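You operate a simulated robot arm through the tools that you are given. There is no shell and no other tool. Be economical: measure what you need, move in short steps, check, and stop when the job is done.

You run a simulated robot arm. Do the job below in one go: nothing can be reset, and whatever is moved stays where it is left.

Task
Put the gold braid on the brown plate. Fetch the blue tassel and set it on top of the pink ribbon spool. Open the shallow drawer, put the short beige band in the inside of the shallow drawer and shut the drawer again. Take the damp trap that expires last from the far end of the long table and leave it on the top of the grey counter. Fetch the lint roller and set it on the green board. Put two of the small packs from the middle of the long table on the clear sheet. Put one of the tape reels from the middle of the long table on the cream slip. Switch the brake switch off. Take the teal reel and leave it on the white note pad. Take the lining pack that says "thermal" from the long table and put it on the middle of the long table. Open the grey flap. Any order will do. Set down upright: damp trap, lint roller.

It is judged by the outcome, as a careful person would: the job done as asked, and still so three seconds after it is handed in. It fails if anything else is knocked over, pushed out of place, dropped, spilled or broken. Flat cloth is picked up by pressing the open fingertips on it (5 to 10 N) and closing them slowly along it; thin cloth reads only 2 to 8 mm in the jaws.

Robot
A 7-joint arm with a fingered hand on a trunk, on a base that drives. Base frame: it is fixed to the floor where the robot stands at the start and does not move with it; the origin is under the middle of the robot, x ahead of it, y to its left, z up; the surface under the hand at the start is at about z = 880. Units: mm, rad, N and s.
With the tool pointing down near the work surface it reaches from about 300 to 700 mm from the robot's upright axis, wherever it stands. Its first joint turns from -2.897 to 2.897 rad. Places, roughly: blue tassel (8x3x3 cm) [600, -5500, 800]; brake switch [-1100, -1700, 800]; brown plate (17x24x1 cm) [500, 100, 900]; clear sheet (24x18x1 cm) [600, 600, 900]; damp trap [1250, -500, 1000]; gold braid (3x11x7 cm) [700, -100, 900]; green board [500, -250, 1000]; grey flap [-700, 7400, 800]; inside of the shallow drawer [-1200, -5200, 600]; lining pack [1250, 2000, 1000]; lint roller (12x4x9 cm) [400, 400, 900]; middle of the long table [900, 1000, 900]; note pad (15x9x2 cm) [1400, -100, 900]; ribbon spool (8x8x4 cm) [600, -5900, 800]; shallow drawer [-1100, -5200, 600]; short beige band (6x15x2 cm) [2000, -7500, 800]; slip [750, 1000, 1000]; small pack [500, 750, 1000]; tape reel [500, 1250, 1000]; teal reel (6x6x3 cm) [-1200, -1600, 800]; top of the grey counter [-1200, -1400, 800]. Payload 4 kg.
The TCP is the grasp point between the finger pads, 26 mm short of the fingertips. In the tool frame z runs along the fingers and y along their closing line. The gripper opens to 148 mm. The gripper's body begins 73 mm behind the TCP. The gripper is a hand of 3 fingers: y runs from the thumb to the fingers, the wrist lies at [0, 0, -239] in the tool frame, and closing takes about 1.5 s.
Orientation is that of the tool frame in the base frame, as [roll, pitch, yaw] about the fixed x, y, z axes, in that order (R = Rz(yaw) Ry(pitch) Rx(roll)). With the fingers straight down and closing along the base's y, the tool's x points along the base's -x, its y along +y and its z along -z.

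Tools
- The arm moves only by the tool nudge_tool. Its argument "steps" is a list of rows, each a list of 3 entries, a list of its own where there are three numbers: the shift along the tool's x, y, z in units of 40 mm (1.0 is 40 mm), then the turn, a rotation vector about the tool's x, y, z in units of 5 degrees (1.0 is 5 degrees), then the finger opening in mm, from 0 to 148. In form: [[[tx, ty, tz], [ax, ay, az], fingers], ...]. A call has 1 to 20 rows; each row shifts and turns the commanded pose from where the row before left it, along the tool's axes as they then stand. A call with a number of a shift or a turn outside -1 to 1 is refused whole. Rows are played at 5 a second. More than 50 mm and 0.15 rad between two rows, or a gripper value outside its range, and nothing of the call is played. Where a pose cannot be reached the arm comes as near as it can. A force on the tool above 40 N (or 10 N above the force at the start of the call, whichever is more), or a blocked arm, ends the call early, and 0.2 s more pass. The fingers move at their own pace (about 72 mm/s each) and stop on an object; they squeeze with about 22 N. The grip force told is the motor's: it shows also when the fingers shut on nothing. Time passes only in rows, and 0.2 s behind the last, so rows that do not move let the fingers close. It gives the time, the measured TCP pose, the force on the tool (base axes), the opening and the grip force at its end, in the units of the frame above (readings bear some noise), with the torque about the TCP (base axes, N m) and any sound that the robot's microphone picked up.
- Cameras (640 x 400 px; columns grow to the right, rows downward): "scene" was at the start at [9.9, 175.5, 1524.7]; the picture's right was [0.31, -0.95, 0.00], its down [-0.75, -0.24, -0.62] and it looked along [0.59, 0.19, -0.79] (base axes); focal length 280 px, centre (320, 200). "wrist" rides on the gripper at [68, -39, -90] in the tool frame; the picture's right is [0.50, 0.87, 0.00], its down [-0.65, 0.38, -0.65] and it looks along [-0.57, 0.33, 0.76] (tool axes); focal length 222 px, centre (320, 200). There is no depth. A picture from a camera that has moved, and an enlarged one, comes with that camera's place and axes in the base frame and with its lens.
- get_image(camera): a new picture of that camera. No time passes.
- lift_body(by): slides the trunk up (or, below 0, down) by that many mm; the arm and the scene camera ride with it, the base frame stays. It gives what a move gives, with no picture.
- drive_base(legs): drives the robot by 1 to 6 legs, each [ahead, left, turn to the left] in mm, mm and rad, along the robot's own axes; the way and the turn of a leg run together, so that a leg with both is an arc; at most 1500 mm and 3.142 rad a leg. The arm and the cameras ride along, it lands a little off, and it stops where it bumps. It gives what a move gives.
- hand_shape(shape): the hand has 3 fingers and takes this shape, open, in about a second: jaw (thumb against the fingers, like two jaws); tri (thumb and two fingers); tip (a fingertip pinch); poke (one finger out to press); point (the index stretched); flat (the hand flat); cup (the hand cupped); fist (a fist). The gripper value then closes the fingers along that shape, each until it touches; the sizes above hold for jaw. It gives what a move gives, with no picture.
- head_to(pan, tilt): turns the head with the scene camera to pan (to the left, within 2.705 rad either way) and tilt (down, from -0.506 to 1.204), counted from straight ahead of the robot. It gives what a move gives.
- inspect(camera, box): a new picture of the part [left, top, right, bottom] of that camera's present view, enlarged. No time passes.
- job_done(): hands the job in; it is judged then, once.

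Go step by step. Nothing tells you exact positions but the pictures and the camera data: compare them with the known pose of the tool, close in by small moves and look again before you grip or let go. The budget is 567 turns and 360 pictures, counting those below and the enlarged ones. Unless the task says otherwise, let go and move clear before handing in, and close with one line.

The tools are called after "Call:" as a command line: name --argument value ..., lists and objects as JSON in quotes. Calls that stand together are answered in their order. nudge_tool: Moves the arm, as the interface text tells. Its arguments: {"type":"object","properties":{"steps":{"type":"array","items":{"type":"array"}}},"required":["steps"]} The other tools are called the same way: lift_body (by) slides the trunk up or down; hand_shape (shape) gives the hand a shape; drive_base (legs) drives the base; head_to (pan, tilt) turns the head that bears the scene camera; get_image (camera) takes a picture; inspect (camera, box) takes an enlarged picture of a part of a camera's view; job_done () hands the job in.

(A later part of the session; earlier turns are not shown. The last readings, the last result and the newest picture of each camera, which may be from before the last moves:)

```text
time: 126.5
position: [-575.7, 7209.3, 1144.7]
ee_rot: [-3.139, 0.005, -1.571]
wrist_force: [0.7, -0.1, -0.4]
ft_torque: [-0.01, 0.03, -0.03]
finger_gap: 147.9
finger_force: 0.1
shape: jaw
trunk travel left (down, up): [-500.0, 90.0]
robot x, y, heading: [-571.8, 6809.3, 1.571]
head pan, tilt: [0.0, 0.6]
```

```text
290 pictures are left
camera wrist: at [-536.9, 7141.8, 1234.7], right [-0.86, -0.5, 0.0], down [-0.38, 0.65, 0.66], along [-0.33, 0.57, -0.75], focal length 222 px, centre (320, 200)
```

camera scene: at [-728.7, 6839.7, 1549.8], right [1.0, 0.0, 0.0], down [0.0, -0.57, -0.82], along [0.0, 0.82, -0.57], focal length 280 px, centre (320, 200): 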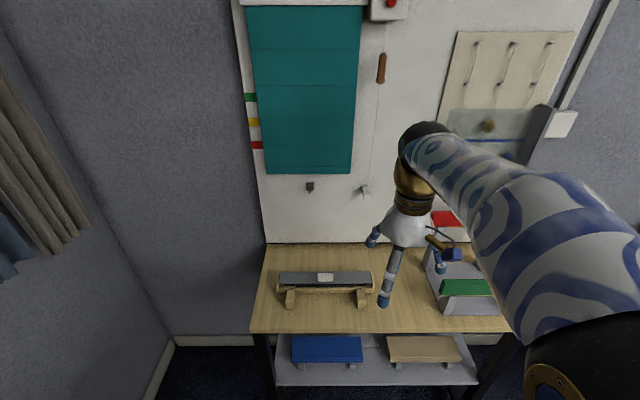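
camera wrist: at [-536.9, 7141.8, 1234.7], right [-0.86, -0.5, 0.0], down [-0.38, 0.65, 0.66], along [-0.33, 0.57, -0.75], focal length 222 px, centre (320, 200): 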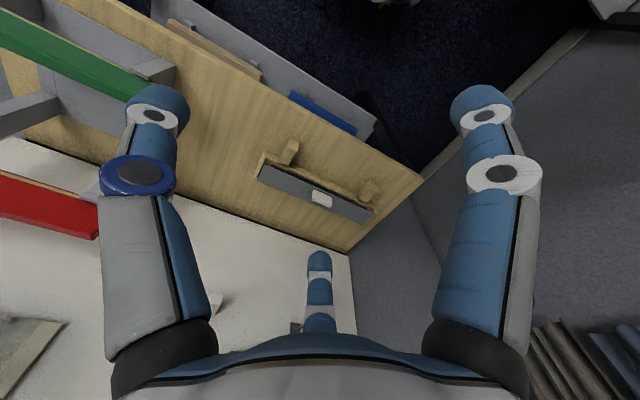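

Call:
inspect --camera "scene" --box '[260, 240, 400, 330]'

Call:
inspect --camera "wrist" --box '[240, 130, 400, 230]'

```text
4.44 times, centred on (330, 285) of scene
camera zoom: at [-728.7, 6839.7, 1549.8], right [1.0, 0.0, 0.0], down [0.0, -0.57, -0.82], along [0.0, 0.82, -0.57], focal length 1244 px, centre (276, -178)
```

zoom: 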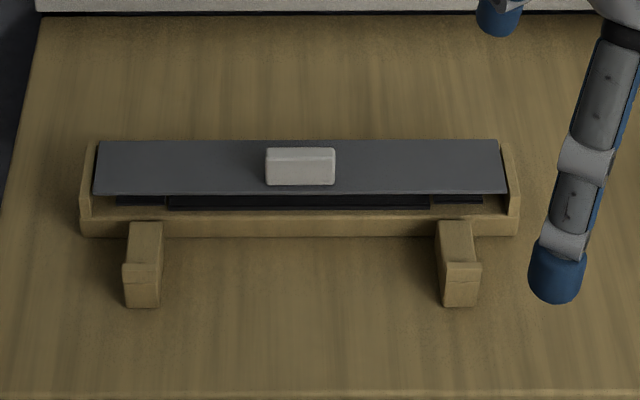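

```text
4.00 times, centred on (320, 180) of wrist
camera zoom: at [-536.9, 7141.8, 1234.7], right [-0.86, -0.5, 0.0], down [-0.38, 0.65, 0.66], along [-0.33, 0.57, -0.75], focal length 888 px, centre (320, 280)
```

zoom: 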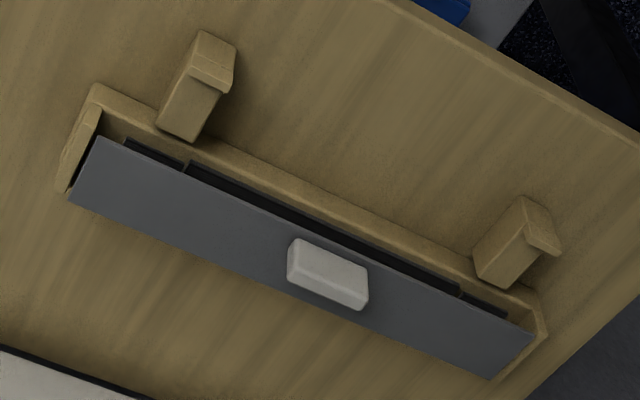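

Call:
nudge_tool --steps '[[[0, 0, 0], [0, -1, 0], 148], [[0, 0, 0], [0, -1, 0], 148], [[0, 0, 0], [0, -1, 0], 148], [[0, 0, 0], [0, -1, 0], 148], [[0, 0, 0], [0, -1, 0], 148], [[0, 0, 0], [0, -1, 0], 148], [[0, 0, 0], [0, -1, 0], 148], [[0, 0, 0], [0, -1, 0], 148], [[0, 0, 0], [0, -1, 0], 148], [[0, 0, 0], [0, -1, 0], 148], [[0, 0, 0], [0, -1, 0], 148], [[0, 0, 0], [0, -1, 0], 148], [[0.6, 0.5, 0.5], [0, 0, 0], 148], [[0.6, 0.5, 0.5], [0, 0, 0], 148], [[0.6, 0.5, 0.5], [0, 0, 0], 148], [[0.6, 0.5, 0.5], [0, 0, 0], 148], [[0.6, 0.5, 0.5], [0, 0, 0], 148], [[0.6, 0.5, 0.5], [0, 0, 0], 148], [[0, 0, 0], [0, 0, 0], 148]]'

Call:
get_image --camera "wrist"

Call:
get_image --camera "scene"

```text
time: 130.5
position: [-706.9, 7294.2, 1013.5]
ee_rot: [-3.138, 1.053, -1.565]
wrist_force: [0.3, 0.6, -1.1]
ft_torque: [-0.03, -0.01, -0.02]
finger_gap: 147.9
finger_force: 0.1
shape: jaw
out of reach, approached as far as the arm can: row 12, 13, 14, 15, 16
trunk travel left (down, up): [-500.0, 90.0]
robot x, y, heading: [-576.5, 6809.5, 1.56]
head pan, tilt: [0.0, 0.6]
```

```text
287 pictures are left
camera wrist: at [-667.5, 7181.6, 998.6], right [-0.86, -0.25, -0.44], down [-0.38, -0.24, 0.89], along [-0.33, 0.94, 0.12], focal length 222 px, centre (320, 200)
```

wrist: 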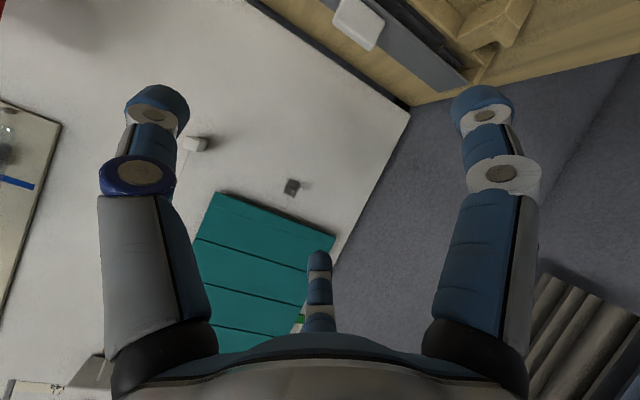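

```text
286 pictures are left
camera scene: at [-729.0, 6839.6, 1549.8], right [1.0, 0.0, 0.0], down [0.0, -0.56, -0.83], along [0.0, 0.83, -0.56], focal length 280 px, centre (320, 200)
```

scene: 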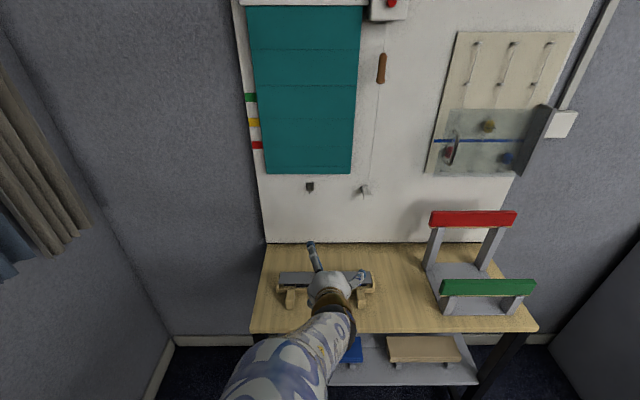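

Call:
lift_body --by -110

Call:
get_image --camera "wrist"

```text
time: 131.9
position: [-706.3, 7293.4, 903.9]
ee_rot: [-3.139, 1.052, -1.567]
wrist_force: [-0.3, 1.1, -0.1]
ft_torque: [0.0, -0.01, -0.03]
finger_gap: 148.1
finger_force: 0.2
shape: jaw
trunk travel left (down, up): [-390.0, 200.0]
robot x, y, heading: [-574.6, 6807.0, 1.571]
head pan, tilt: [0.0, 0.6]
```

```text
285 pictures are left
camera wrist: at [-667.4, 7181.5, 889.1], right [-0.86, -0.25, -0.44], down [-0.38, -0.24, 0.89], along [-0.33, 0.94, 0.12], focal length 222 px, centre (320, 200)
```

wrist: 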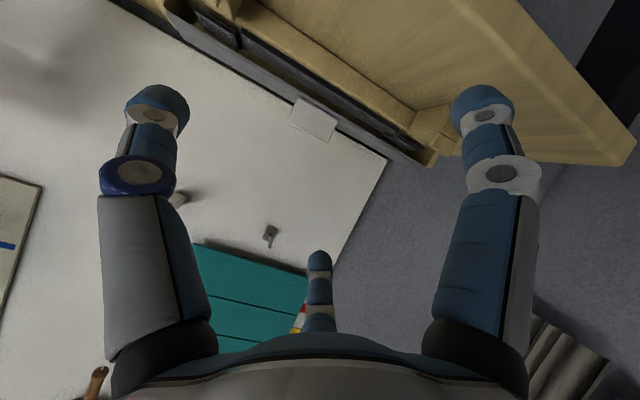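

Call:
inspect --camera "wrist" --box '[150, 0, 450, 180]'

```text
2.13 times, centred on (300, 90) of wrist
camera zoom: at [-667.4, 7181.5, 889.1], right [-0.86, -0.25, -0.44], down [-0.38, -0.24, 0.89], along [-0.33, 0.94, 0.12], focal length 474 px, centre (363, 435)
```

zoom: 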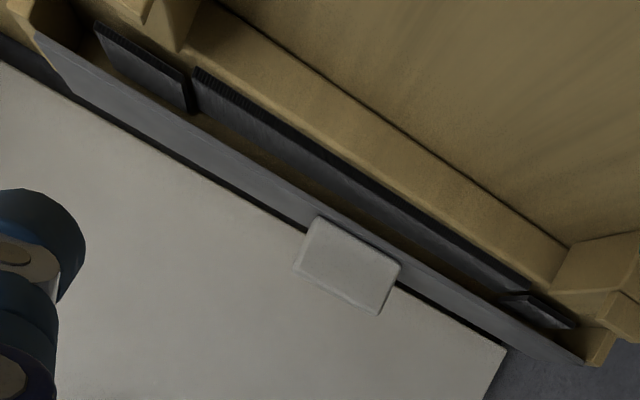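

Call:
hand_shape --shape "tip"

Call:
get_image --camera "wrist"

Call:
hand_shape --shape "poke"

Call:
get_image --camera "wrist"

```text
time: 132.8
position: [-707.1, 7293.5, 903.2]
ee_rot: [-3.14, 1.054, -1.567]
wrist_force: [-0.7, -0.2, -0.3]
ft_torque: [-0.01, -0.04, 0.0]
finger_gap: 147.8
finger_force: 0.0
shape: tip
trunk travel left (down, up): [-390.0, 200.0]
robot x, y, heading: [-578.3, 6810.7, 1.567]
head pan, tilt: [0.0, 0.6]
```

```text
283 pictures are left
camera wrist: at [-667.4, 7181.5, 889.0], right [-0.86, -0.25, -0.44], down [-0.38, -0.24, 0.89], along [-0.33, 0.94, 0.12], focal length 222 px, centre (320, 200)
```

wrist: 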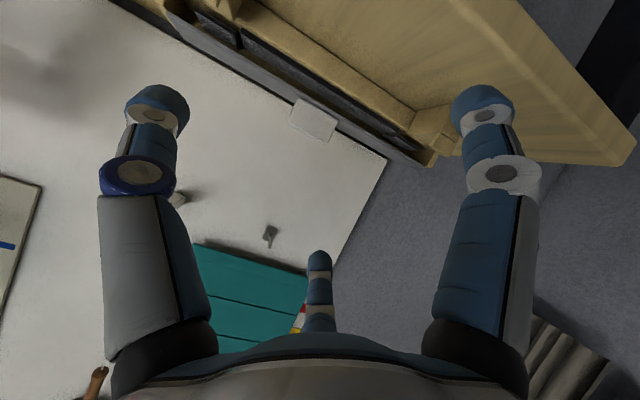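

```text
time: 133.7
position: [-705.5, 7293.5, 904.0]
ee_rot: [-3.141, 1.053, -1.567]
wrist_force: [0.2, -0.4, 1.0]
ft_torque: [-0.01, -0.04, 0.0]
finger_gap: 0.0
finger_force: 0.1
shape: poke
trunk travel left (down, up): [-390.0, 200.0]
robot x, y, heading: [-578.3, 6810.4, 1.567]
head pan, tilt: [0.0, 0.6]
```

```text
282 pictures are left
camera wrist: at [-667.5, 7181.5, 889.0], right [-0.86, -0.25, -0.44], down [-0.38, -0.24, 0.89], along [-0.33, 0.94, 0.12], focal length 222 px, centre (320, 200)
```

wrist: 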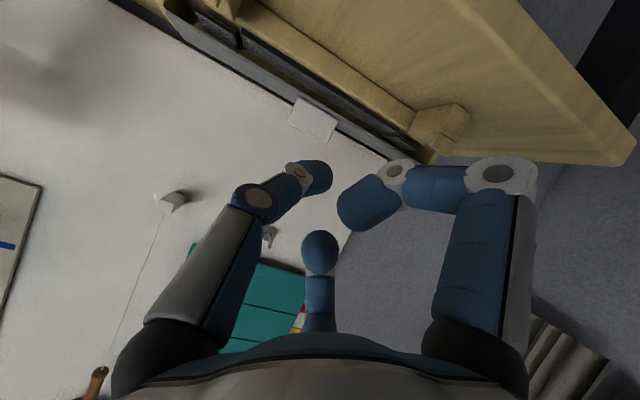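

Call:
lift_body --by -50

Call:
inspect --camera "wrist" --box '[140, 0, 540, 250]'

```text
time: 134.6
position: [-706.3, 7294.1, 852.7]
ee_rot: [-3.14, 1.054, -1.568]
wrist_force: [-0.4, -0.3, -0.9]
ft_torque: [-0.02, 0.0, 0.0]
finger_gap: 0.0
finger_force: 0.0
shape: poke
trunk travel left (down, up): [-340.0, 250.0]
robot x, y, heading: [-574.5, 6809.9, 1.564]
head pan, tilt: [0.0, 0.6]
```

```text
1.60 times, centred on (340, 125) of wrist
camera zoom: at [-667.4, 7181.5, 839.0], right [-0.86, -0.25, -0.44], down [-0.38, -0.24, 0.89], along [-0.33, 0.94, 0.12], focal length 355 px, centre (288, 320)
```

zoom: 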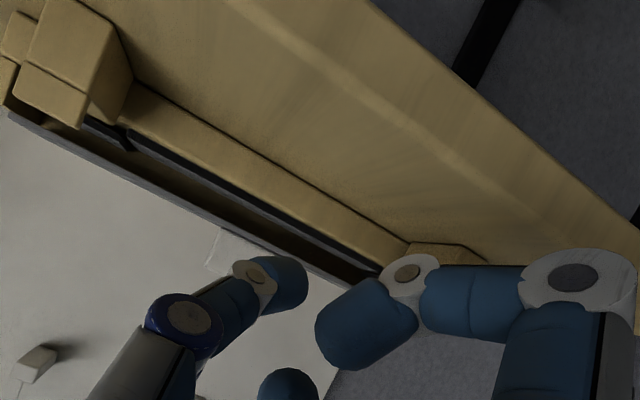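

Call:
inspect --camera "wrist" --box '[200, 90, 320, 190]'

```text
4.00 times, centred on (260, 140) of wrist
camera zoom: at [-667.4, 7181.5, 839.0], right [-0.86, -0.25, -0.44], down [-0.38, -0.24, 0.89], along [-0.33, 0.94, 0.12], focal length 888 px, centre (560, 440)
```

zoom: 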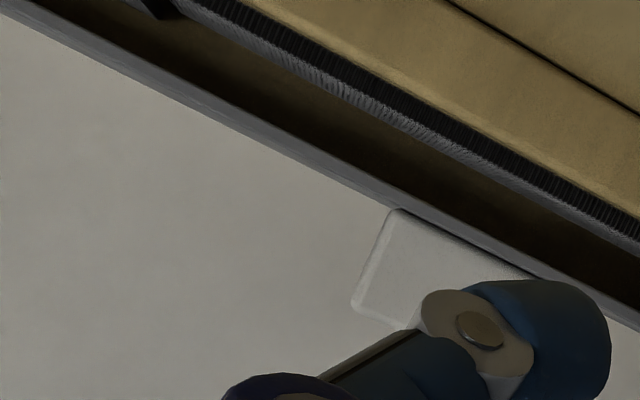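

Call:
nudge_tool --steps '[[[-0.25, 0.04, 0.9], [0, 0, 0], 0], [[-0.25, 0.03, 0.9], [0, 0, 0], 0], [[0, 0, 0], [0, 0, 0], 0]]'

Call:
inspect --camera "wrist" --box '[140, 50, 480, 250]'

Call:
inspect --camera "scene" --box '[240, 200, 420, 320]'

```text
time: 135.4
position: [-709.0, 7366.6, 834.7]
ee_rot: [-3.137, 1.052, -1.566]
wrist_force: [0.1, -0.3, -0.1]
ft_torque: [0.01, 0.01, -0.01]
finger_gap: 0.0
finger_force: 11.8
shape: jaw
trunk travel left (down, up): [-340.0, 250.0]
robot x, y, heading: [-580.2, 6808.5, 1.567]
head pan, tilt: [0.0, 0.6]
```

```text
1.88 times, centred on (310, 150) of wrist
camera zoom: at [-670.5, 7253.9, 820.6], right [-0.86, -0.25, -0.44], down [-0.38, -0.24, 0.89], along [-0.33, 0.94, 0.12], focal length 418 px, centre (339, 294)
```

zoom: 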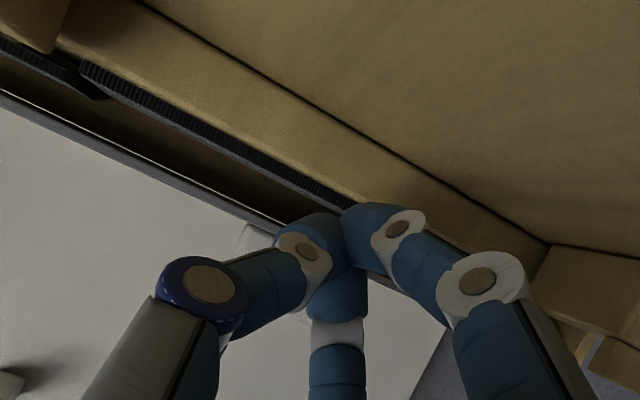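

```text
3.33 times, centred on (330, 260) of scene
camera zoom: at [-728.9, 6839.7, 1389.8], right [1.0, 0.0, 0.0], down [0.0, -0.57, -0.82], along [0.0, 0.82, -0.57], focal length 933 px, centre (287, 0)
```

zoom: 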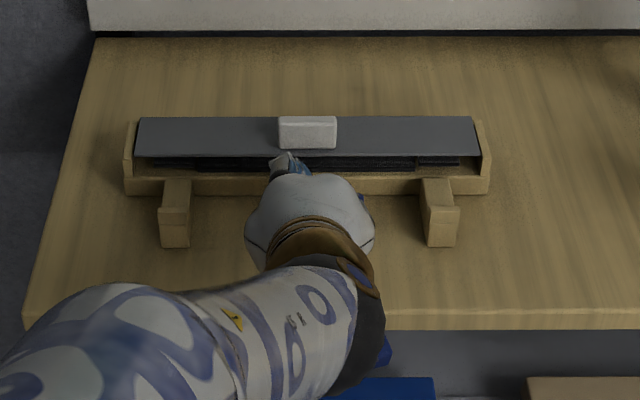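

Call:
nudge_tool --steps '[[[0, 0, -1], [0, 0, 0], 20], [[0, 0, -1], [0, 0, 0], 60], [[-0.5, 0, -0.8], [0, 0, 0], 148], [[-1, 0, 0], [0, 0, 1], 148], [[0, 0, 0], [0, 0, 1], 148], [[0, 0, 0], [0, 0, 1], 148], [[0, 0, 0], [0, 0, 1], 148], [[0, 0, 0], [0, 0, 1], 148], [[0, 0, 0], [0, 0, 1], 148], [[0, 0, 0], [0, 0, 1], 148], [[0, 0, 0], [0, 0, 1], 148], [[0, 0, 0], [0, 0, 1], 148], [[0, 0, 0], [0, 0, 1], 148], [[0, 0, 0], [0, 0, 1], 148], [[0, 0, 0], [0, 0, 1], 148], [[0, 0, 0], [0, 0, 1], 148], [[0, 0, 0], [0, 0, 1], 148], [[0, 0, 0], [0, 0, 1], 148], [[0, 0, 0], [0, 0, 1], 148]]'

Call:
nudge_tool --steps '[[[0, 0, 0], [0, 0, 1], 148], [[0, 0, 0], [1, 0, 0], 148], [[0, 0, 0], [1, 0, 0], 148], [[0, 0, 0], [0, 0, 0], 148]]'

Call:
get_image --camera "wrist"

Call:
get_image --camera "scene"

```text
time: 136.4
position: [-633.3, 7306.6, 927.1]
ee_rot: [3.064, 1.05, -1.84]
wrist_force: [0.0, -0.3, 0.3]
ft_torque: [0.02, -0.02, -0.03]
finger_gap: 99.7
finger_force: 0.0
shape: jaw
trunk travel left (down, up): [-340.0, 250.0]
robot x, y, heading: [-576.7, 6813.4, 1.569]
head pan, tilt: [0.0, 0.6]
stopped in row 4: the arm was blocked; the commanded pose is now the measured one
```

```text
time: 137.4
position: [-634.9, 7307.2, 926.8]
ee_rot: [3.09, 1.038, -2.006]
wrist_force: [0.3, -0.1, -0.3]
ft_torque: [-0.01, 0.01, -0.03]
finger_gap: 141.9
finger_force: 0.1
shape: jaw
trunk travel left (down, up): [-340.0, 250.0]
robot x, y, heading: [-574.6, 6810.7, 1.566]
head pan, tilt: [0.0, 0.6]
```

```text
277 pictures are left
camera wrist: at [-640.9, 7188.3, 912.8], right [-0.91, 0.1, -0.41], down [-0.42, -0.08, 0.91], along [0.06, 0.99, 0.11], focal length 222 px, centre (320, 200)
```

wrist: 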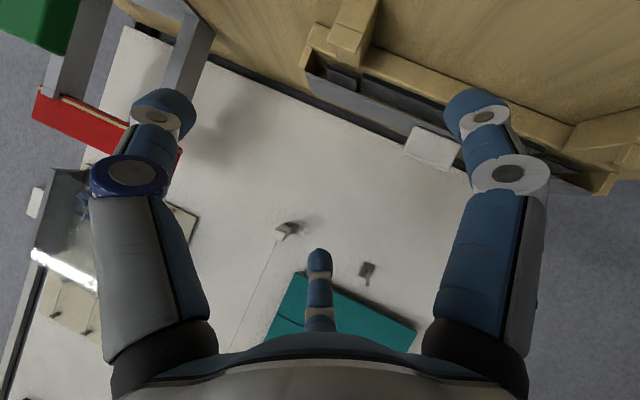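

```text
276 pictures are left
camera scene: at [-728.8, 6839.8, 1389.8], right [1.0, 0.0, 0.0], down [0.0, -0.56, -0.83], along [0.0, 0.83, -0.56], focal length 280 px, centre (320, 200)
```

scene: 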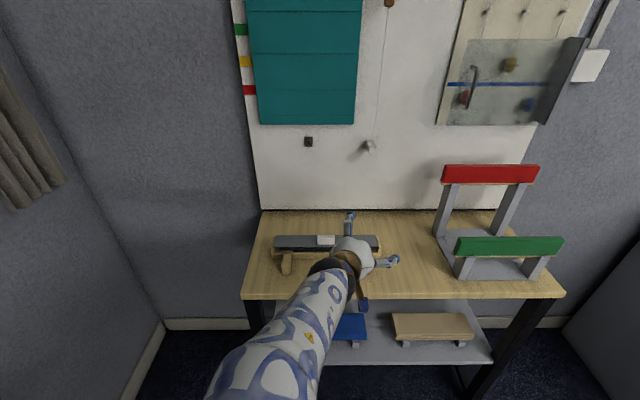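

Call:
drive_base --legs '[[-220, 0, 0]]'

Call:
nudge_tool --steps '[[[0, 0, 0], [0, 0, 1], 148], [[0, 0, 0], [0, 0, 1], 148], [[0, 0, 0], [0, 0, 1], 148], [[0, 0, 0], [0, 0, 1], 148], [[0, 0, 0], [0, 0, 1], 148], [[0, 0, 0], [0, 0, 1], 148], [[0, 0, 0], [0, 0, 1], 148], [[0, 0, 0], [0, 0, 1], 148]]'

```text
time: 139.1
position: [-635.0, 7082.6, 927.1]
ee_rot: [3.091, 1.038, -2.005]
wrist_force: [-0.1, 0.7, 0.3]
ft_torque: [0.0, 0.0, -0.01]
finger_gap: 141.9
finger_force: 0.0
shape: jaw
trunk travel left (down, up): [-340.0, 250.0]
robot x, y, heading: [-575.5, 6584.9, 1.57]
head pan, tilt: [0.0, 0.6]
```

```text
time: 140.9
position: [-635.3, 7084.0, 926.4]
ee_rot: [2.294, 0.699, -3.002]
wrist_force: [0.0, 0.7, 0.5]
ft_torque: [0.02, 0.01, -0.02]
finger_gap: 141.6
finger_force: 0.0
shape: jaw
trunk travel left (down, up): [-340.0, 250.0]
robot x, y, heading: [-575.0, 6588.8, 1.566]
head pan, tilt: [0.0, 0.6]
```

Call:
nudge_tool --steps '[[[0, 0, 0], [-0.513, 0.268, 0.87], 148], [[0, 0, 0], [-0.513, 0.268, 0.87], 148], [[0, 0, 0], [-0.513, 0.268, 0.87], 148], [[0, 0, 0], [-0.513, 0.268, 0.87], 148], [[0, 0, 0], [-0.513, 0.268, 0.87], 148], [[0, 0, 0], [-0.513, 0.268, 0.87], 148], [[0, 0, 0], [-0.513, 0.268, 0.87], 148], [[0, 0, 0], [-0.513, 0.268, 0.87], 148], [[0, 0, 0], [-0.513, 0.268, 0.87], 148], [[0, 0, 0], [0, 0, 0], 148]]'

Call:
get_image --camera "wrist"

```text
time: 143.1
position: [-644.6, 7109.9, 940.3]
ee_rot: [1.823, -0.001, -3.14]
wrist_force: [0.3, -0.5, 0.2]
ft_torque: [0.01, 0.01, 0.0]
finger_gap: 141.9
finger_force: 0.1
shape: jaw
out of reach, approached as far as the arm can: row 6, 7, 8, 9
trunk travel left (down, up): [-340.0, 250.0]
robot x, y, heading: [-577.7, 6588.2, 1.572]
head pan, tilt: [0.0, 0.6]
```

```text
275 pictures are left
camera wrist: at [-711.2, 7012.2, 923.3], right [-0.5, 0.22, 0.84], down [0.66, -0.54, 0.53], along [0.57, 0.81, 0.13], focal length 222 px, centre (320, 200)
```

wrist: 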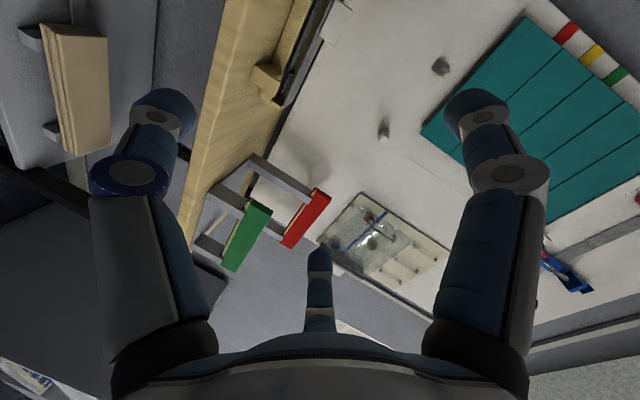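

Call:
nudge_tool --steps '[[[0.229, 0.139, 0.95], [0, 0, 0], 148], [[0.229, 0.139, 0.95], [0, 0, 0], 148], [[0.229, 0.139, 0.95], [0, 0, 0], 148], [[0.229, 0.139, 0.95], [0, 0, 0], 148], [[0.229, 0.139, 0.95], [0, 0, 0], 148], [[0.229, 0.139, 0.95], [0, 0, 0], 148], [[0.229, 0.139, 0.5], [0, 0, 0], 148], [[0, 0, 0], [0, 0, 0], 148]]'

Call:
get_image --camera "wrist"

Call:
inspect --camera "scene" --box '[220, 160, 420, 300]'

```text
time: 144.9
position: [-709.0, 7359.6, 914.7]
ee_rot: [1.823, 0.0, -3.14]
wrist_force: [0.4, -0.9, -0.5]
ft_torque: [0.03, -0.02, -0.01]
finger_gap: 142.0
finger_force: 0.0
shape: jaw
trunk travel left (down, up): [-340.0, 250.0]
robot x, y, heading: [-569.7, 6587.5, 1.567]
head pan, tilt: [0.0, 0.6]
```

```text
274 pictures are left
camera wrist: at [-776.8, 7262.5, 898.4], right [-0.5, 0.22, 0.84], down [0.66, -0.54, 0.53], along [0.56, 0.82, 0.13], focal length 222 px, centre (320, 200)
```

wrist: 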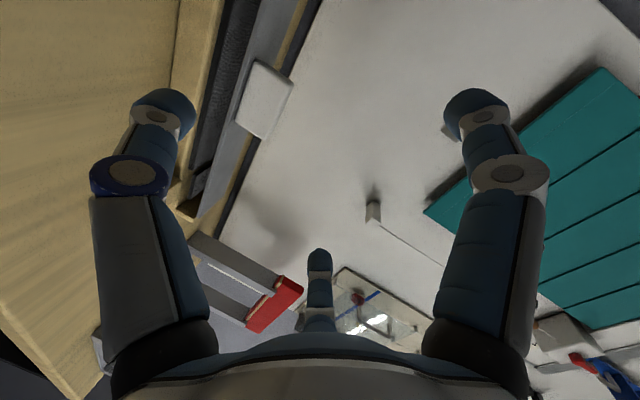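

```text
2.86 times, centred on (320, 230) of scene
camera zoom: at [-729.4, 6616.4, 1389.8], right [1.0, 0.0, 0.0], down [0.0, -0.57, -0.82], along [0.0, 0.82, -0.57], focal length 800 px, centre (320, 114)
```

zoom: 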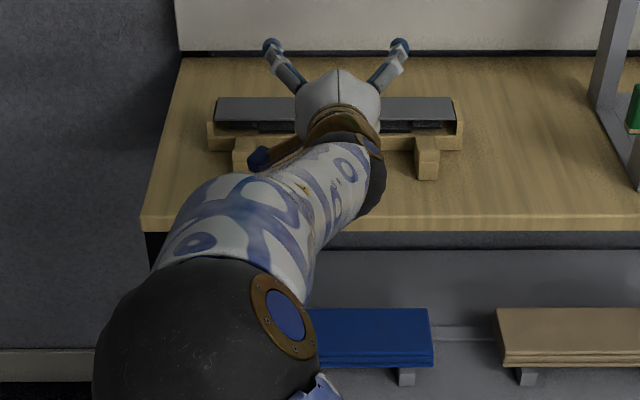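

Call:
nudge_tool --steps '[[[0, 0, 0], [0, 0, 0], 80], [[0, 0, 0], [0, 0, 0], 80], [[0, 0, 0], [0, 0, 0], 80], [[0, 0, 0], [0, 0, 0], 80]]'

Call:
get_image --camera "wrist"

```text
time: 145.9
position: [-709.8, 7359.7, 914.9]
ee_rot: [1.824, 0.001, -3.141]
wrist_force: [0.4, 0.3, -0.6]
ft_torque: [0.02, -0.01, 0.04]
finger_gap: 77.3
finger_force: 0.0
shape: jaw
trunk travel left (down, up): [-340.0, 250.0]
robot x, y, heading: [-573.3, 6582.9, 1.574]
head pan, tilt: [0.0, 0.6]
```

```text
272 pictures are left
camera wrist: at [-776.7, 7262.2, 898.6], right [-0.5, 0.22, 0.84], down [0.66, -0.54, 0.53], along [0.56, 0.82, 0.13], focal length 222 px, centre (320, 200)
```

wrist: 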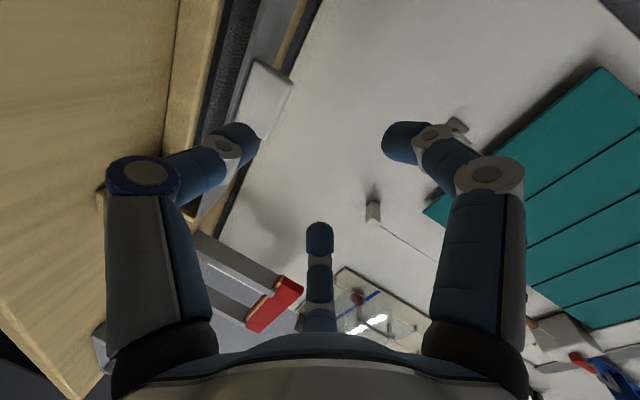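

Call:
nudge_tool --steps '[[[0, -0.97, 0.25], [0, 0, 0], 80], [[0, 0, 0], [0, 0, 0], 80]]'

Call:
get_image --camera "wrist"

Call:
inspect --camera "wrist" --box '[160, 60, 340, 200]'

```text
time: 146.5
position: [-709.3, 7359.7, 873.4]
ee_rot: [1.824, -0.001, -3.138]
wrist_force: [0.9, -0.3, -0.5]
ft_torque: [0.02, 0.03, 0.02]
finger_gap: 77.2
finger_force: 0.0
shape: jaw
trunk travel left (down, up): [-340.0, 250.0]
robot x, y, heading: [-575.4, 6588.9, 1.568]
head pan, tilt: [0.0, 0.6]
```

```text
271 pictures are left
camera wrist: at [-776.2, 7262.5, 858.6], right [-0.5, 0.22, 0.84], down [0.66, -0.54, 0.53], along [0.56, 0.82, 0.13], focal length 222 px, centre (320, 200)
```

wrist: 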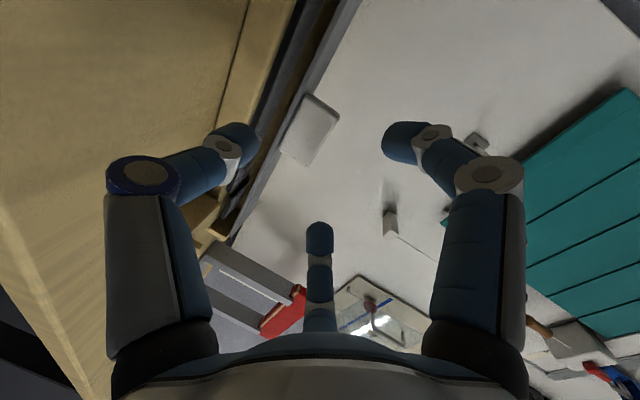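

```text
2.86 times, centred on (250, 130) of wrist
camera zoom: at [-776.2, 7262.5, 858.6], right [-0.5, 0.22, 0.84], down [0.66, -0.54, 0.53], along [0.56, 0.82, 0.13], focal length 635 px, centre (520, 400)
```

zoom: 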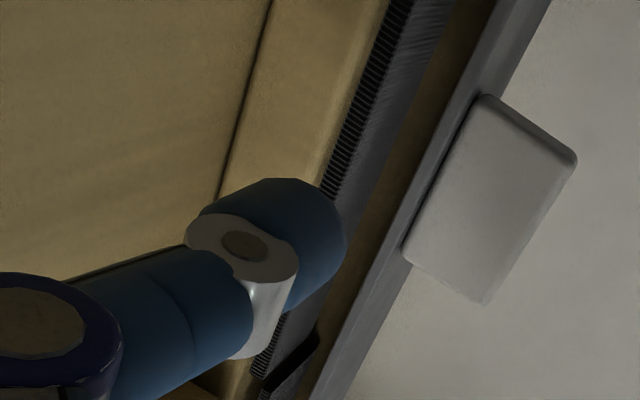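

Call:
nudge_tool --steps '[[[0, 0.07, 0.5], [0, 0, 0], 80], [[0, 0.06, 0.25], [0, 0, 0], 80], [[0, 0, 0], [0, 0, 0], 80]]'

Call:
inspect --camera "wrist" --box '[160, 60, 340, 200]'

```text
time: 147.3
position: [-707.6, 7390.6, 872.3]
ee_rot: [1.824, -0.001, -3.141]
wrist_force: [0.0, 0.7, 0.0]
ft_torque: [-0.01, -0.01, 0.02]
finger_gap: 77.5
finger_force: 0.1
shape: jaw
trunk travel left (down, up): [-340.0, 250.0]
robot x, y, heading: [-578.1, 6585.7, 1.565]
head pan, tilt: [0.0, 0.6]
```

```text
2.86 times, centred on (250, 130) of wrist
camera zoom: at [-775.2, 7292.1, 855.8], right [-0.5, 0.22, 0.84], down [0.66, -0.54, 0.53], along [0.56, 0.82, 0.13], focal length 635 px, centre (520, 400)
```

zoom: 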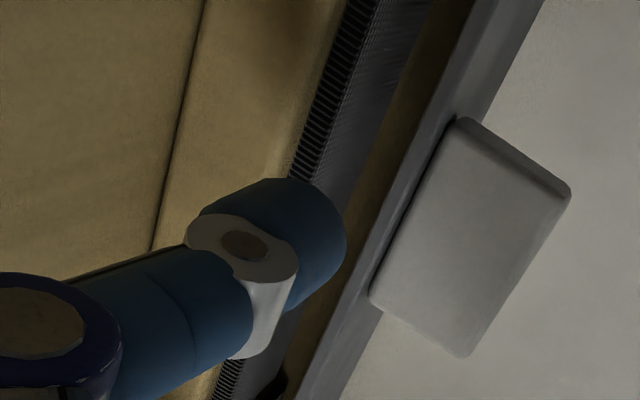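

Call:
nudge_tool --steps '[[[0, 0.12, 0.2], [0, 0, 0], 80], [[0, 0.06, 0.2], [0, 0, 0], 80], [[0, 0, 0], [0, 0, 0], 80]]'

Call:
inspect --camera "wrist" --box '[160, 60, 340, 200]'

```text
time: 148.1
position: [-707.6, 7407.2, 874.0]
ee_rot: [1.825, 0.001, -3.139]
wrist_force: [-0.2, -0.5, 0.1]
ft_torque: [0.0, 0.01, -0.01]
finger_gap: 77.6
finger_force: 0.1
shape: jaw
trunk travel left (down, up): [-340.0, 250.0]
robot x, y, heading: [-577.9, 6586.9, 1.564]
head pan, tilt: [0.0, 0.6]
```

```text
2.86 times, centred on (250, 130) of wrist
camera zoom: at [-775.5, 7309.5, 858.8], right [-0.5, 0.22, 0.84], down [0.66, -0.54, 0.53], along [0.56, 0.82, 0.13], focal length 635 px, centre (520, 400)
```

zoom: 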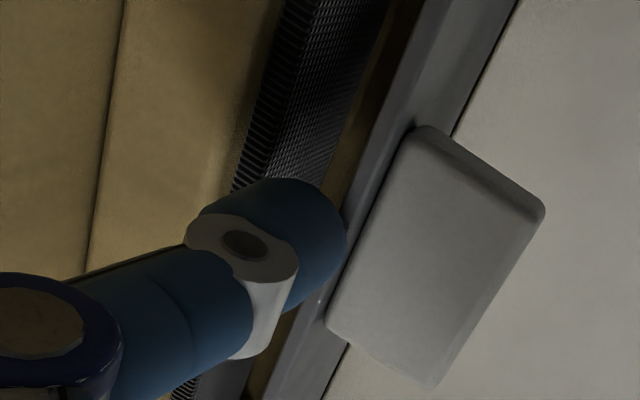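

Call:
nudge_tool --steps '[[[0, 0.08, 0.25], [0, 0, 0], 80], [[0, 0.06, 0.15], [0, 0, 0], 80], [[0, 0, 0], [0, 0, 0], 80]]'

Call:
inspect --camera "wrist" --box '[160, 60, 340, 200]'

```text
time: 148.9
position: [-709.0, 7424.2, 877.6]
ee_rot: [1.823, -0.001, -3.14]
wrist_force: [-0.2, -0.2, 0.0]
ft_torque: [-0.01, 0.01, -0.02]
finger_gap: 77.7
finger_force: 0.0
shape: jaw
trunk travel left (down, up): [-340.0, 250.0]
robot x, y, heading: [-576.9, 6581.4, 1.568]
head pan, tilt: [0.0, 0.6]
```

```text
2.86 times, centred on (250, 130) of wrist
camera zoom: at [-775.5, 7326.3, 860.6], right [-0.5, 0.22, 0.84], down [0.66, -0.54, 0.53], along [0.57, 0.81, 0.13], focal length 635 px, centre (520, 400)
```

zoom: 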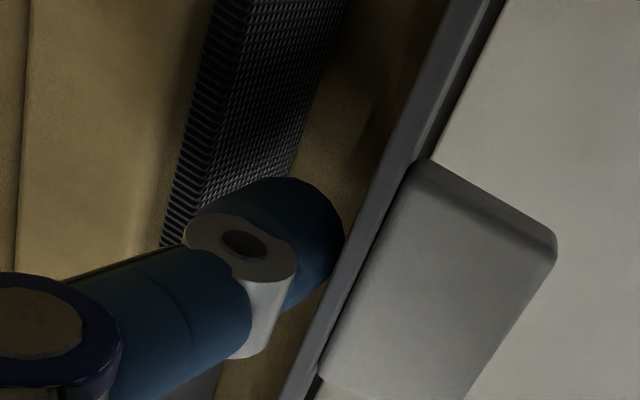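

Call:
nudge_tool --steps '[[[0, 0.32, 0.02], [0, 0, 0], 80], [[0, 0.32, 0.05], [0, 0, 0], 80], [[0, 0, 0], [0, 0, 0], 80]]'

Call:
get_image --camera "wrist"

Call:
inspect --camera "scene" --box '[220, 160, 420, 300]'

```text
time: 149.7
position: [-708.9, 7433.0, 899.8]
ee_rot: [1.824, 0.002, -3.139]
wrist_force: [-0.2, -0.1, -0.2]
ft_torque: [-0.02, 0.01, -0.01]
finger_gap: 77.8
finger_force: 0.1
shape: jaw
trunk travel left (down, up): [-340.0, 250.0]
robot x, y, heading: [-574.0, 6584.2, 1.569]
head pan, tilt: [0.0, 0.6]
```

```text
266 pictures are left
camera wrist: at [-776.0, 7335.2, 884.5], right [-0.5, 0.22, 0.84], down [0.66, -0.54, 0.53], along [0.56, 0.82, 0.13], focal length 222 px, centre (320, 200)
```

wrist: 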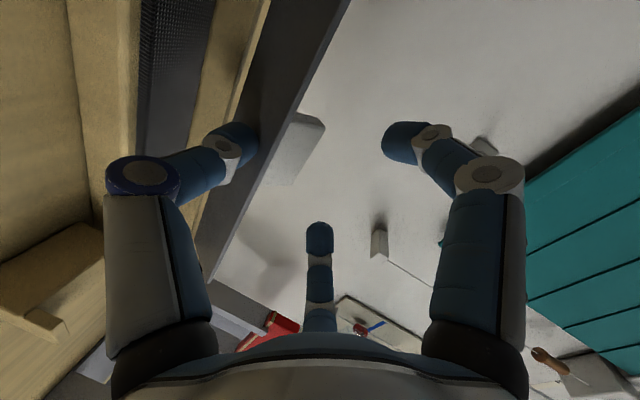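

```text
2.86 times, centred on (320, 230) of scene
camera zoom: at [-729.3, 6616.3, 1389.8], right [1.0, 0.0, 0.0], down [0.0, -0.57, -0.82], along [0.0, 0.82, -0.57], focal length 800 px, centre (320, 114)
```

zoom: 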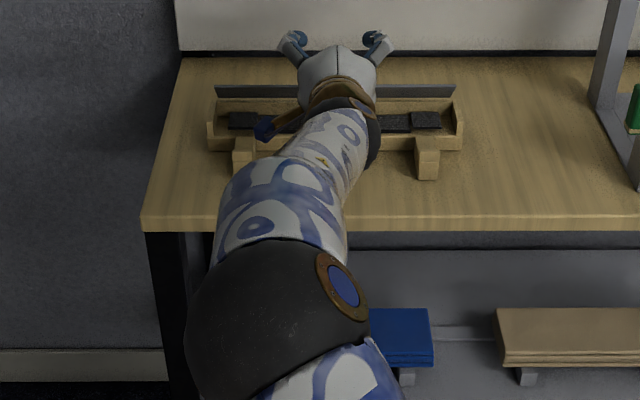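

Call:
nudge_tool --steps '[[[0, 0.3, 0.25], [0, 0, 0], 80], [[0, 0.25, 0.4], [0, 0, 0], 80], [[0, 0.1, 0.4], [0, 0, 0], 80], [[0, 0, 0], [0, 0, 0], 80]]'

Call:
get_image --camera "wrist"

Call:
inspect --camera "scene" --box '[220, 160, 420, 300]'

```text
time: 150.7
position: [-709.6, 7478.6, 916.6]
ee_rot: [1.822, 0.001, -3.138]
wrist_force: [0.4, -7.6, 2.9]
ft_torque: [-0.36, -0.04, 0.0]
finger_gap: 76.3
finger_force: 0.0
shape: jaw
trunk travel left (down, up): [-340.0, 250.0]
robot x, y, heading: [-578.9, 6589.8, 1.569]
head pan, tilt: [0.0, 0.6]
```

```text
264 pictures are left
camera wrist: at [-776.6, 7381.1, 899.7], right [-0.5, 0.21, 0.84], down [0.66, -0.54, 0.53], along [0.56, 0.81, 0.13], focal length 222 px, centre (320, 200)
```

wrist: 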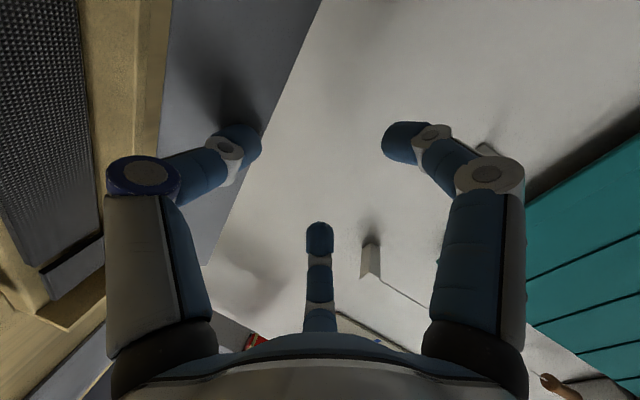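

```text
2.86 times, centred on (320, 230) of scene
camera zoom: at [-729.2, 6614.9, 1389.9], right [1.0, 0.0, 0.0], down [0.0, -0.56, -0.83], along [0.0, 0.83, -0.56], focal length 800 px, centre (320, 114)
```

zoom: 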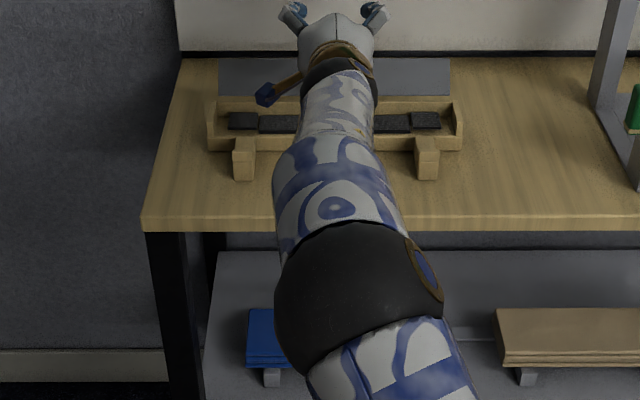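

Call:
nudge_tool --steps '[[[0, 0, -0.5], [0, 0, 0], 80], [[0, 0, -1], [0, 0, 0], 80], [[0, 0, -1], [0, 0, 0], 80], [[0, 0, -1], [0, 0, 0], 80], [[0, 0, -1], [0, 0, 0], 80], [[0, 0, -1], [0, 0, 0], 80], [[0, 0, 0], [0, 0, 0], 80]]'

Call:
inspect --camera "scene" --box '[220, 130, 420, 270]'

```text
time: 152.3
position: [-708.6, 7266.8, 969.4]
ee_rot: [1.822, 0.0, -3.14]
wrist_force: [0.3, 0.8, -0.9]
ft_torque: [0.01, -0.03, -0.04]
finger_gap: 76.9
finger_force: 0.0
shape: jaw
trunk travel left (down, up): [-340.0, 250.0]
robot x, y, heading: [-578.7, 6588.8, 1.566]
head pan, tilt: [0.0, 0.6]
```

```text
2.86 times, centred on (320, 200) of scene
camera zoom: at [-729.3, 6616.0, 1389.8], right [1.0, 0.0, 0.0], down [0.0, -0.56, -0.83], along [0.0, 0.83, -0.56], focal length 800 px, centre (320, 200)
```

zoom: 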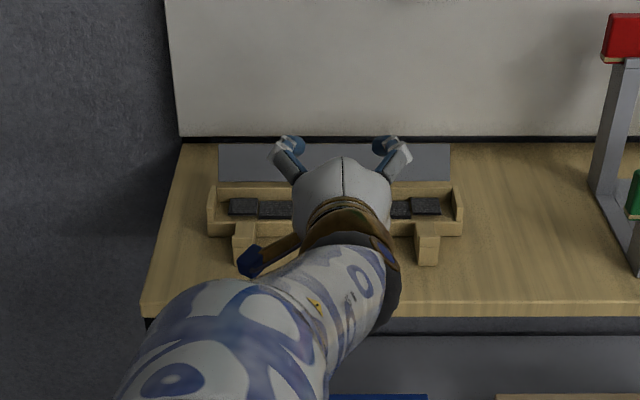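

Call:
lift_body --by 160

Call:
drive_base --legs '[[-700, 0, 0]]'

Call:
nudge_tool --steps '[[[0, 0, 0], [1, 0, 0], 80], [[0, 0, 0], [1, 0, 0], 80], [[0, 0, 0], [1, 0, 0], 80], [[0, 0, 0], [1, 0, 0], 80], [[0, 0, 0], [1, 0, 0], 80], [[0, 0, 0], [1, 0, 0], 80], [[0, 0, 0], [1, 0, 0], 80], [[0, 0, 0], [1, 0, 0], 80], [[0, 0, 0], [1, 0, 0], 80], [[0, 0, 0], [1, 0, 0], 80], [[0, 0, 0], [1, 0, 0], 80], [[0, 0, 0], [1, 0, 0], 80], [[0, 0, 0], [1, 0, 0], 80], [[0, 0, 0], [1, 0, 0], 80], [[0, 0, 0], [0.9, 0, 0], 80], [[0, 0, 0], [0, 0, 0], 80]]'

Call:
get_image --camera "scene"

```text
time: 154.1
position: [-709.2, 7267.6, 1129.1]
ee_rot: [1.825, 0.001, -3.14]
wrist_force: [-0.5, 0.7, -0.7]
ft_torque: [0.03, 0.04, 0.02]
finger_gap: 76.9
finger_force: 0.2
shape: jaw
trunk travel left (down, up): [-500.0, 90.0]
robot x, y, heading: [-575.5, 6586.5, 1.566]
head pan, tilt: [0.0, 0.6]
```

```text
time: 158.0
position: [-710.2, 6565.4, 1129.1]
ee_rot: [1.822, -0.001, -3.139]
wrist_force: [0.0, -0.1, -0.8]
ft_torque: [0.0, 0.0, 0.04]
finger_gap: 76.8
finger_force: 0.1
shape: jaw
trunk travel left (down, up): [-500.0, 90.0]
robot x, y, heading: [-582.0, 5882.3, 1.568]
head pan, tilt: [0.0, 0.6]
```

```text
time: 161.4
position: [-700.7, 6534.2, 1115.3]
ee_rot: [3.124, 0.0, -3.139]
wrist_force: [-0.1, 0.6, 0.3]
ft_torque: [0.01, 0.02, -0.03]
finger_gap: 77.1
finger_force: 0.1
shape: jaw
out of reach, approached as far as the arm can: row 14, 15
trunk travel left (down, up): [-500.0, 90.0]
robot x, y, heading: [-576.0, 5889.1, 1.566]
head pan, tilt: [0.0, 0.6]
```

```text
261 pictures are left
camera scene: at [-730.1, 5914.2, 1549.8], right [1.0, 0.0, 0.0], down [0.0, -0.57, -0.82], along [0.0, 0.82, -0.57], focal length 280 px, centre (320, 200)
```

scene: 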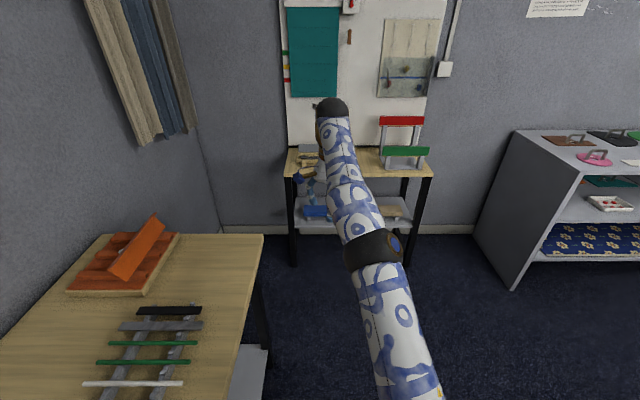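

Call:
nudge_tool --steps '[[[-0.3, -0.95, 0], [0, 0, 0], 100], [[-0.3, -0.95, 0], [0, 0, 0], 100], [[-0.3, -0.95, 0], [0, 0, 0], 100], [[-0.3, -0.95, 0], [0, 0, 0], 100], [[-0.3, -0.95, 0], [0, 0, 0], 100], [[-0.3, -0.95, 0], [0, 0, 0], 100], [[0, 0, 0], [0, 0, 0], 100]]'

Call:
drive_base --legs '[[-850, 0, 0], [-850, -100, 0]]'

Call:
head_to --pan -1.7 --tilt 0.5

Call:
get_image --camera "scene"

```text
time: 163.0
position: [-630.0, 6303.1, 1112.5]
ee_rot: [3.123, 0.001, -3.141]
wrist_force: [-0.5, 0.9, 0.3]
ft_torque: [-0.02, -0.01, 0.01]
finger_gap: 95.4
finger_force: 0.1
shape: jaw
trunk travel left (down, up): [-500.0, 90.0]
robot x, y, heading: [-576.3, 5883.3, 1.569]
head pan, tilt: [0.0, 0.6]
```

```text
time: 171.7
position: [-531.8, 4583.2, 1111.7]
ee_rot: [3.123, 0.0, 3.139]
wrist_force: [0.5, 0.5, 0.5]
ft_torque: [0.01, 0.0, 0.03]
finger_gap: 95.5
finger_force: 0.0
shape: jaw
trunk travel left (down, up): [-500.0, 90.0]
robot x, y, heading: [-482.6, 4160.6, 1.558]
head pan, tilt: [0.0, 0.6]
```

```text
time: 173.4
position: [-531.3, 4581.7, 1111.2]
ee_rot: [3.123, -0.002, 3.138]
wrist_force: [0.4, 0.1, 1.0]
ft_torque: [0.0, 0.0, 0.03]
finger_gap: 95.4
finger_force: 0.1
shape: jaw
trunk travel left (down, up): [-500.0, 90.0]
robot x, y, heading: [-484.2, 4162.4, 1.563]
head pan, tilt: [-1.7, 0.499]
```

```text
260 pictures are left
camera scene: at [-544.6, 4092.2, 1558.9], right [-0.13, -0.99, 0.0], down [-0.47, 0.06, -0.88], along [0.87, -0.12, -0.48], focal length 280 px, centre (320, 200)
```

scene: 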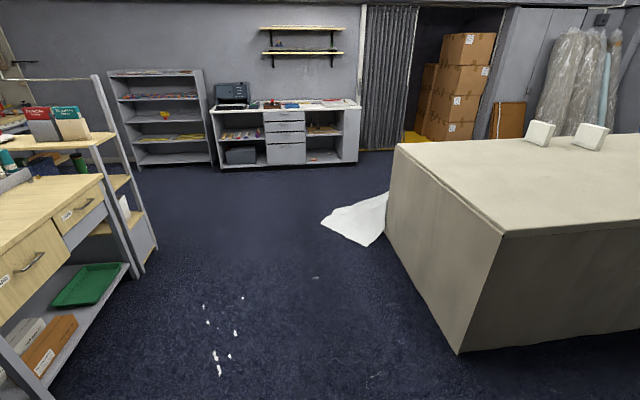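

Call:
drive_base --legs '[[0, 0, 1.575], [-1500, 0, 0], [-1500, 0, 0], [-350, 0, 0]]'

Call:
head_to --pan 1.4 --tilt 0.5

Call:
get_image --camera "scene"

```text
time: 193.7
position: [2457.0, 4246.8, 1112.4]
ee_rot: [3.123, -0.001, -1.535]
wrist_force: [0.4, -0.9, -0.1]
ft_torque: [-0.02, 0.03, -0.01]
finger_gap: 95.6
finger_force: 0.0
shape: jaw
trunk travel left (down, up): [-500.0, 90.0]
robot x, y, heading: [2872.2, 4312.5, -3.108]
head pan, tilt: [-1.7, 0.499]
```

```text
time: 196.4
position: [2458.0, 4245.8, 1111.6]
ee_rot: [3.123, -0.001, -1.537]
wrist_force: [-0.4, -0.8, -0.1]
ft_torque: [-0.01, 0.03, 0.0]
finger_gap: 95.7
finger_force: 0.1
shape: jaw
trunk travel left (down, up): [-500.0, 90.0]
robot x, y, heading: [2876.8, 4312.8, -3.109]
head pan, tilt: [1.4, 0.499]
```

```text
259 pictures are left
camera scene: at [2924.6, 4075.2, 1558.9], right [-0.99, 0.14, 0.0], down [0.07, 0.47, -0.88], along [-0.12, -0.87, -0.48], focal length 280 px, centre (320, 200)
```

scene: 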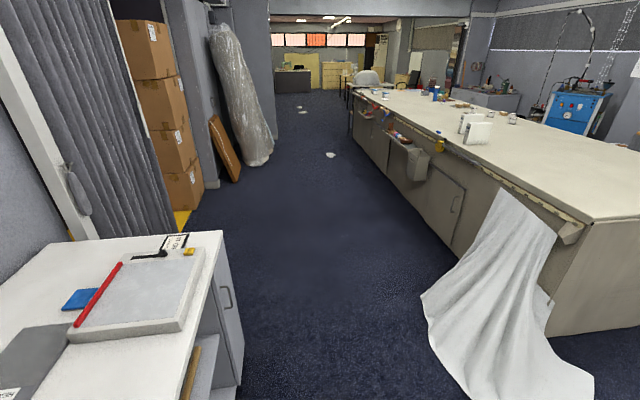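

Call:
drive_base --legs '[[230, 600, -0.033], [0, 1400, 0], [0, 450, 0]]'

Call:
head_to --pan 0.0 --tilt 0.5

Call:
get_image --camera "scene"

```text
time: 208.9
position: [2224.8, 1799.0, 1112.0]
ee_rot: [3.123, 0.001, -1.573]
wrist_force: [-0.6, 0.0, -0.1]
ft_torque: [-0.03, -0.02, -0.04]
finger_gap: 95.6
finger_force: 0.0
shape: jaw
trunk travel left (down, up): [-500.0, 90.0]
robot x, y, heading: [2643.8, 1849.8, 3.137]
head pan, tilt: [1.4, 0.499]
```

```text
time: 210.5
position: [2225.8, 1799.7, 1110.9]
ee_rot: [3.122, -0.002, -1.572]
wrist_force: [-0.9, 0.0, -1.0]
ft_torque: [-0.03, -0.01, 0.0]
finger_gap: 95.2
finger_force: 0.0
shape: jaw
trunk travel left (down, up): [-500.0, 90.0]
robot x, y, heading: [2645.8, 1850.3, 3.135]
head pan, tilt: [0.0, 0.499]
```

```text
258 pictures are left
camera scene: at [2612.0, 1701.3, 1558.9], right [0.0, 1.0, 0.0], down [0.48, 0.0, -0.88], along [-0.88, 0.0, -0.48], focal length 280 px, centre (320, 200)
```

scene: 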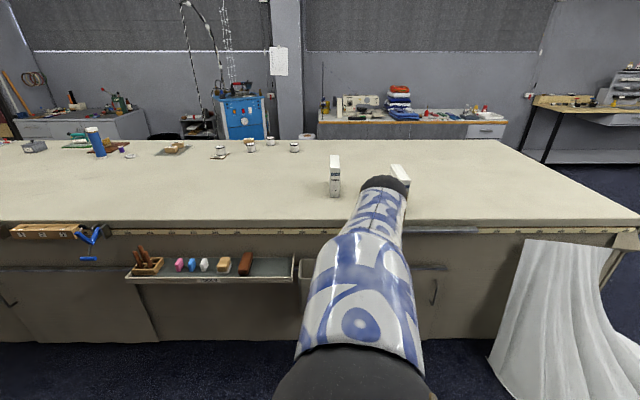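

Call:
inspect --camera "scene" --box '[300, 140, 440, 220]'

Call:
inspect --camera "scene" --box '[100, 210, 460, 400]'

```text
4.57 times, centred on (370, 180) of scene
camera zoom: at [2612.0, 1701.3, 1558.9], right [0.0, 1.0, 0.0], down [0.48, 0.0, -0.88], along [-0.88, 0.0, -0.48], focal length 1279 px, centre (91, 291)
```

zoom: 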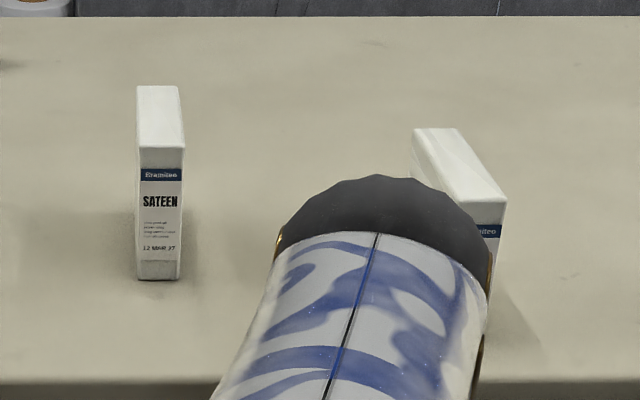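

```text
1.78 times, centred on (280, 305) of scene
camera zoom: at [2612.0, 1701.3, 1558.9], right [0.0, 1.0, 0.0], down [0.48, 0.0, -0.88], along [-0.88, 0.0, -0.48], focal length 498 px, centre (391, 13)
```

zoom: 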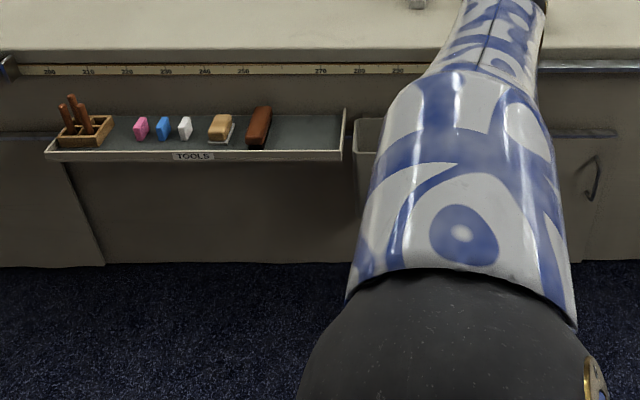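

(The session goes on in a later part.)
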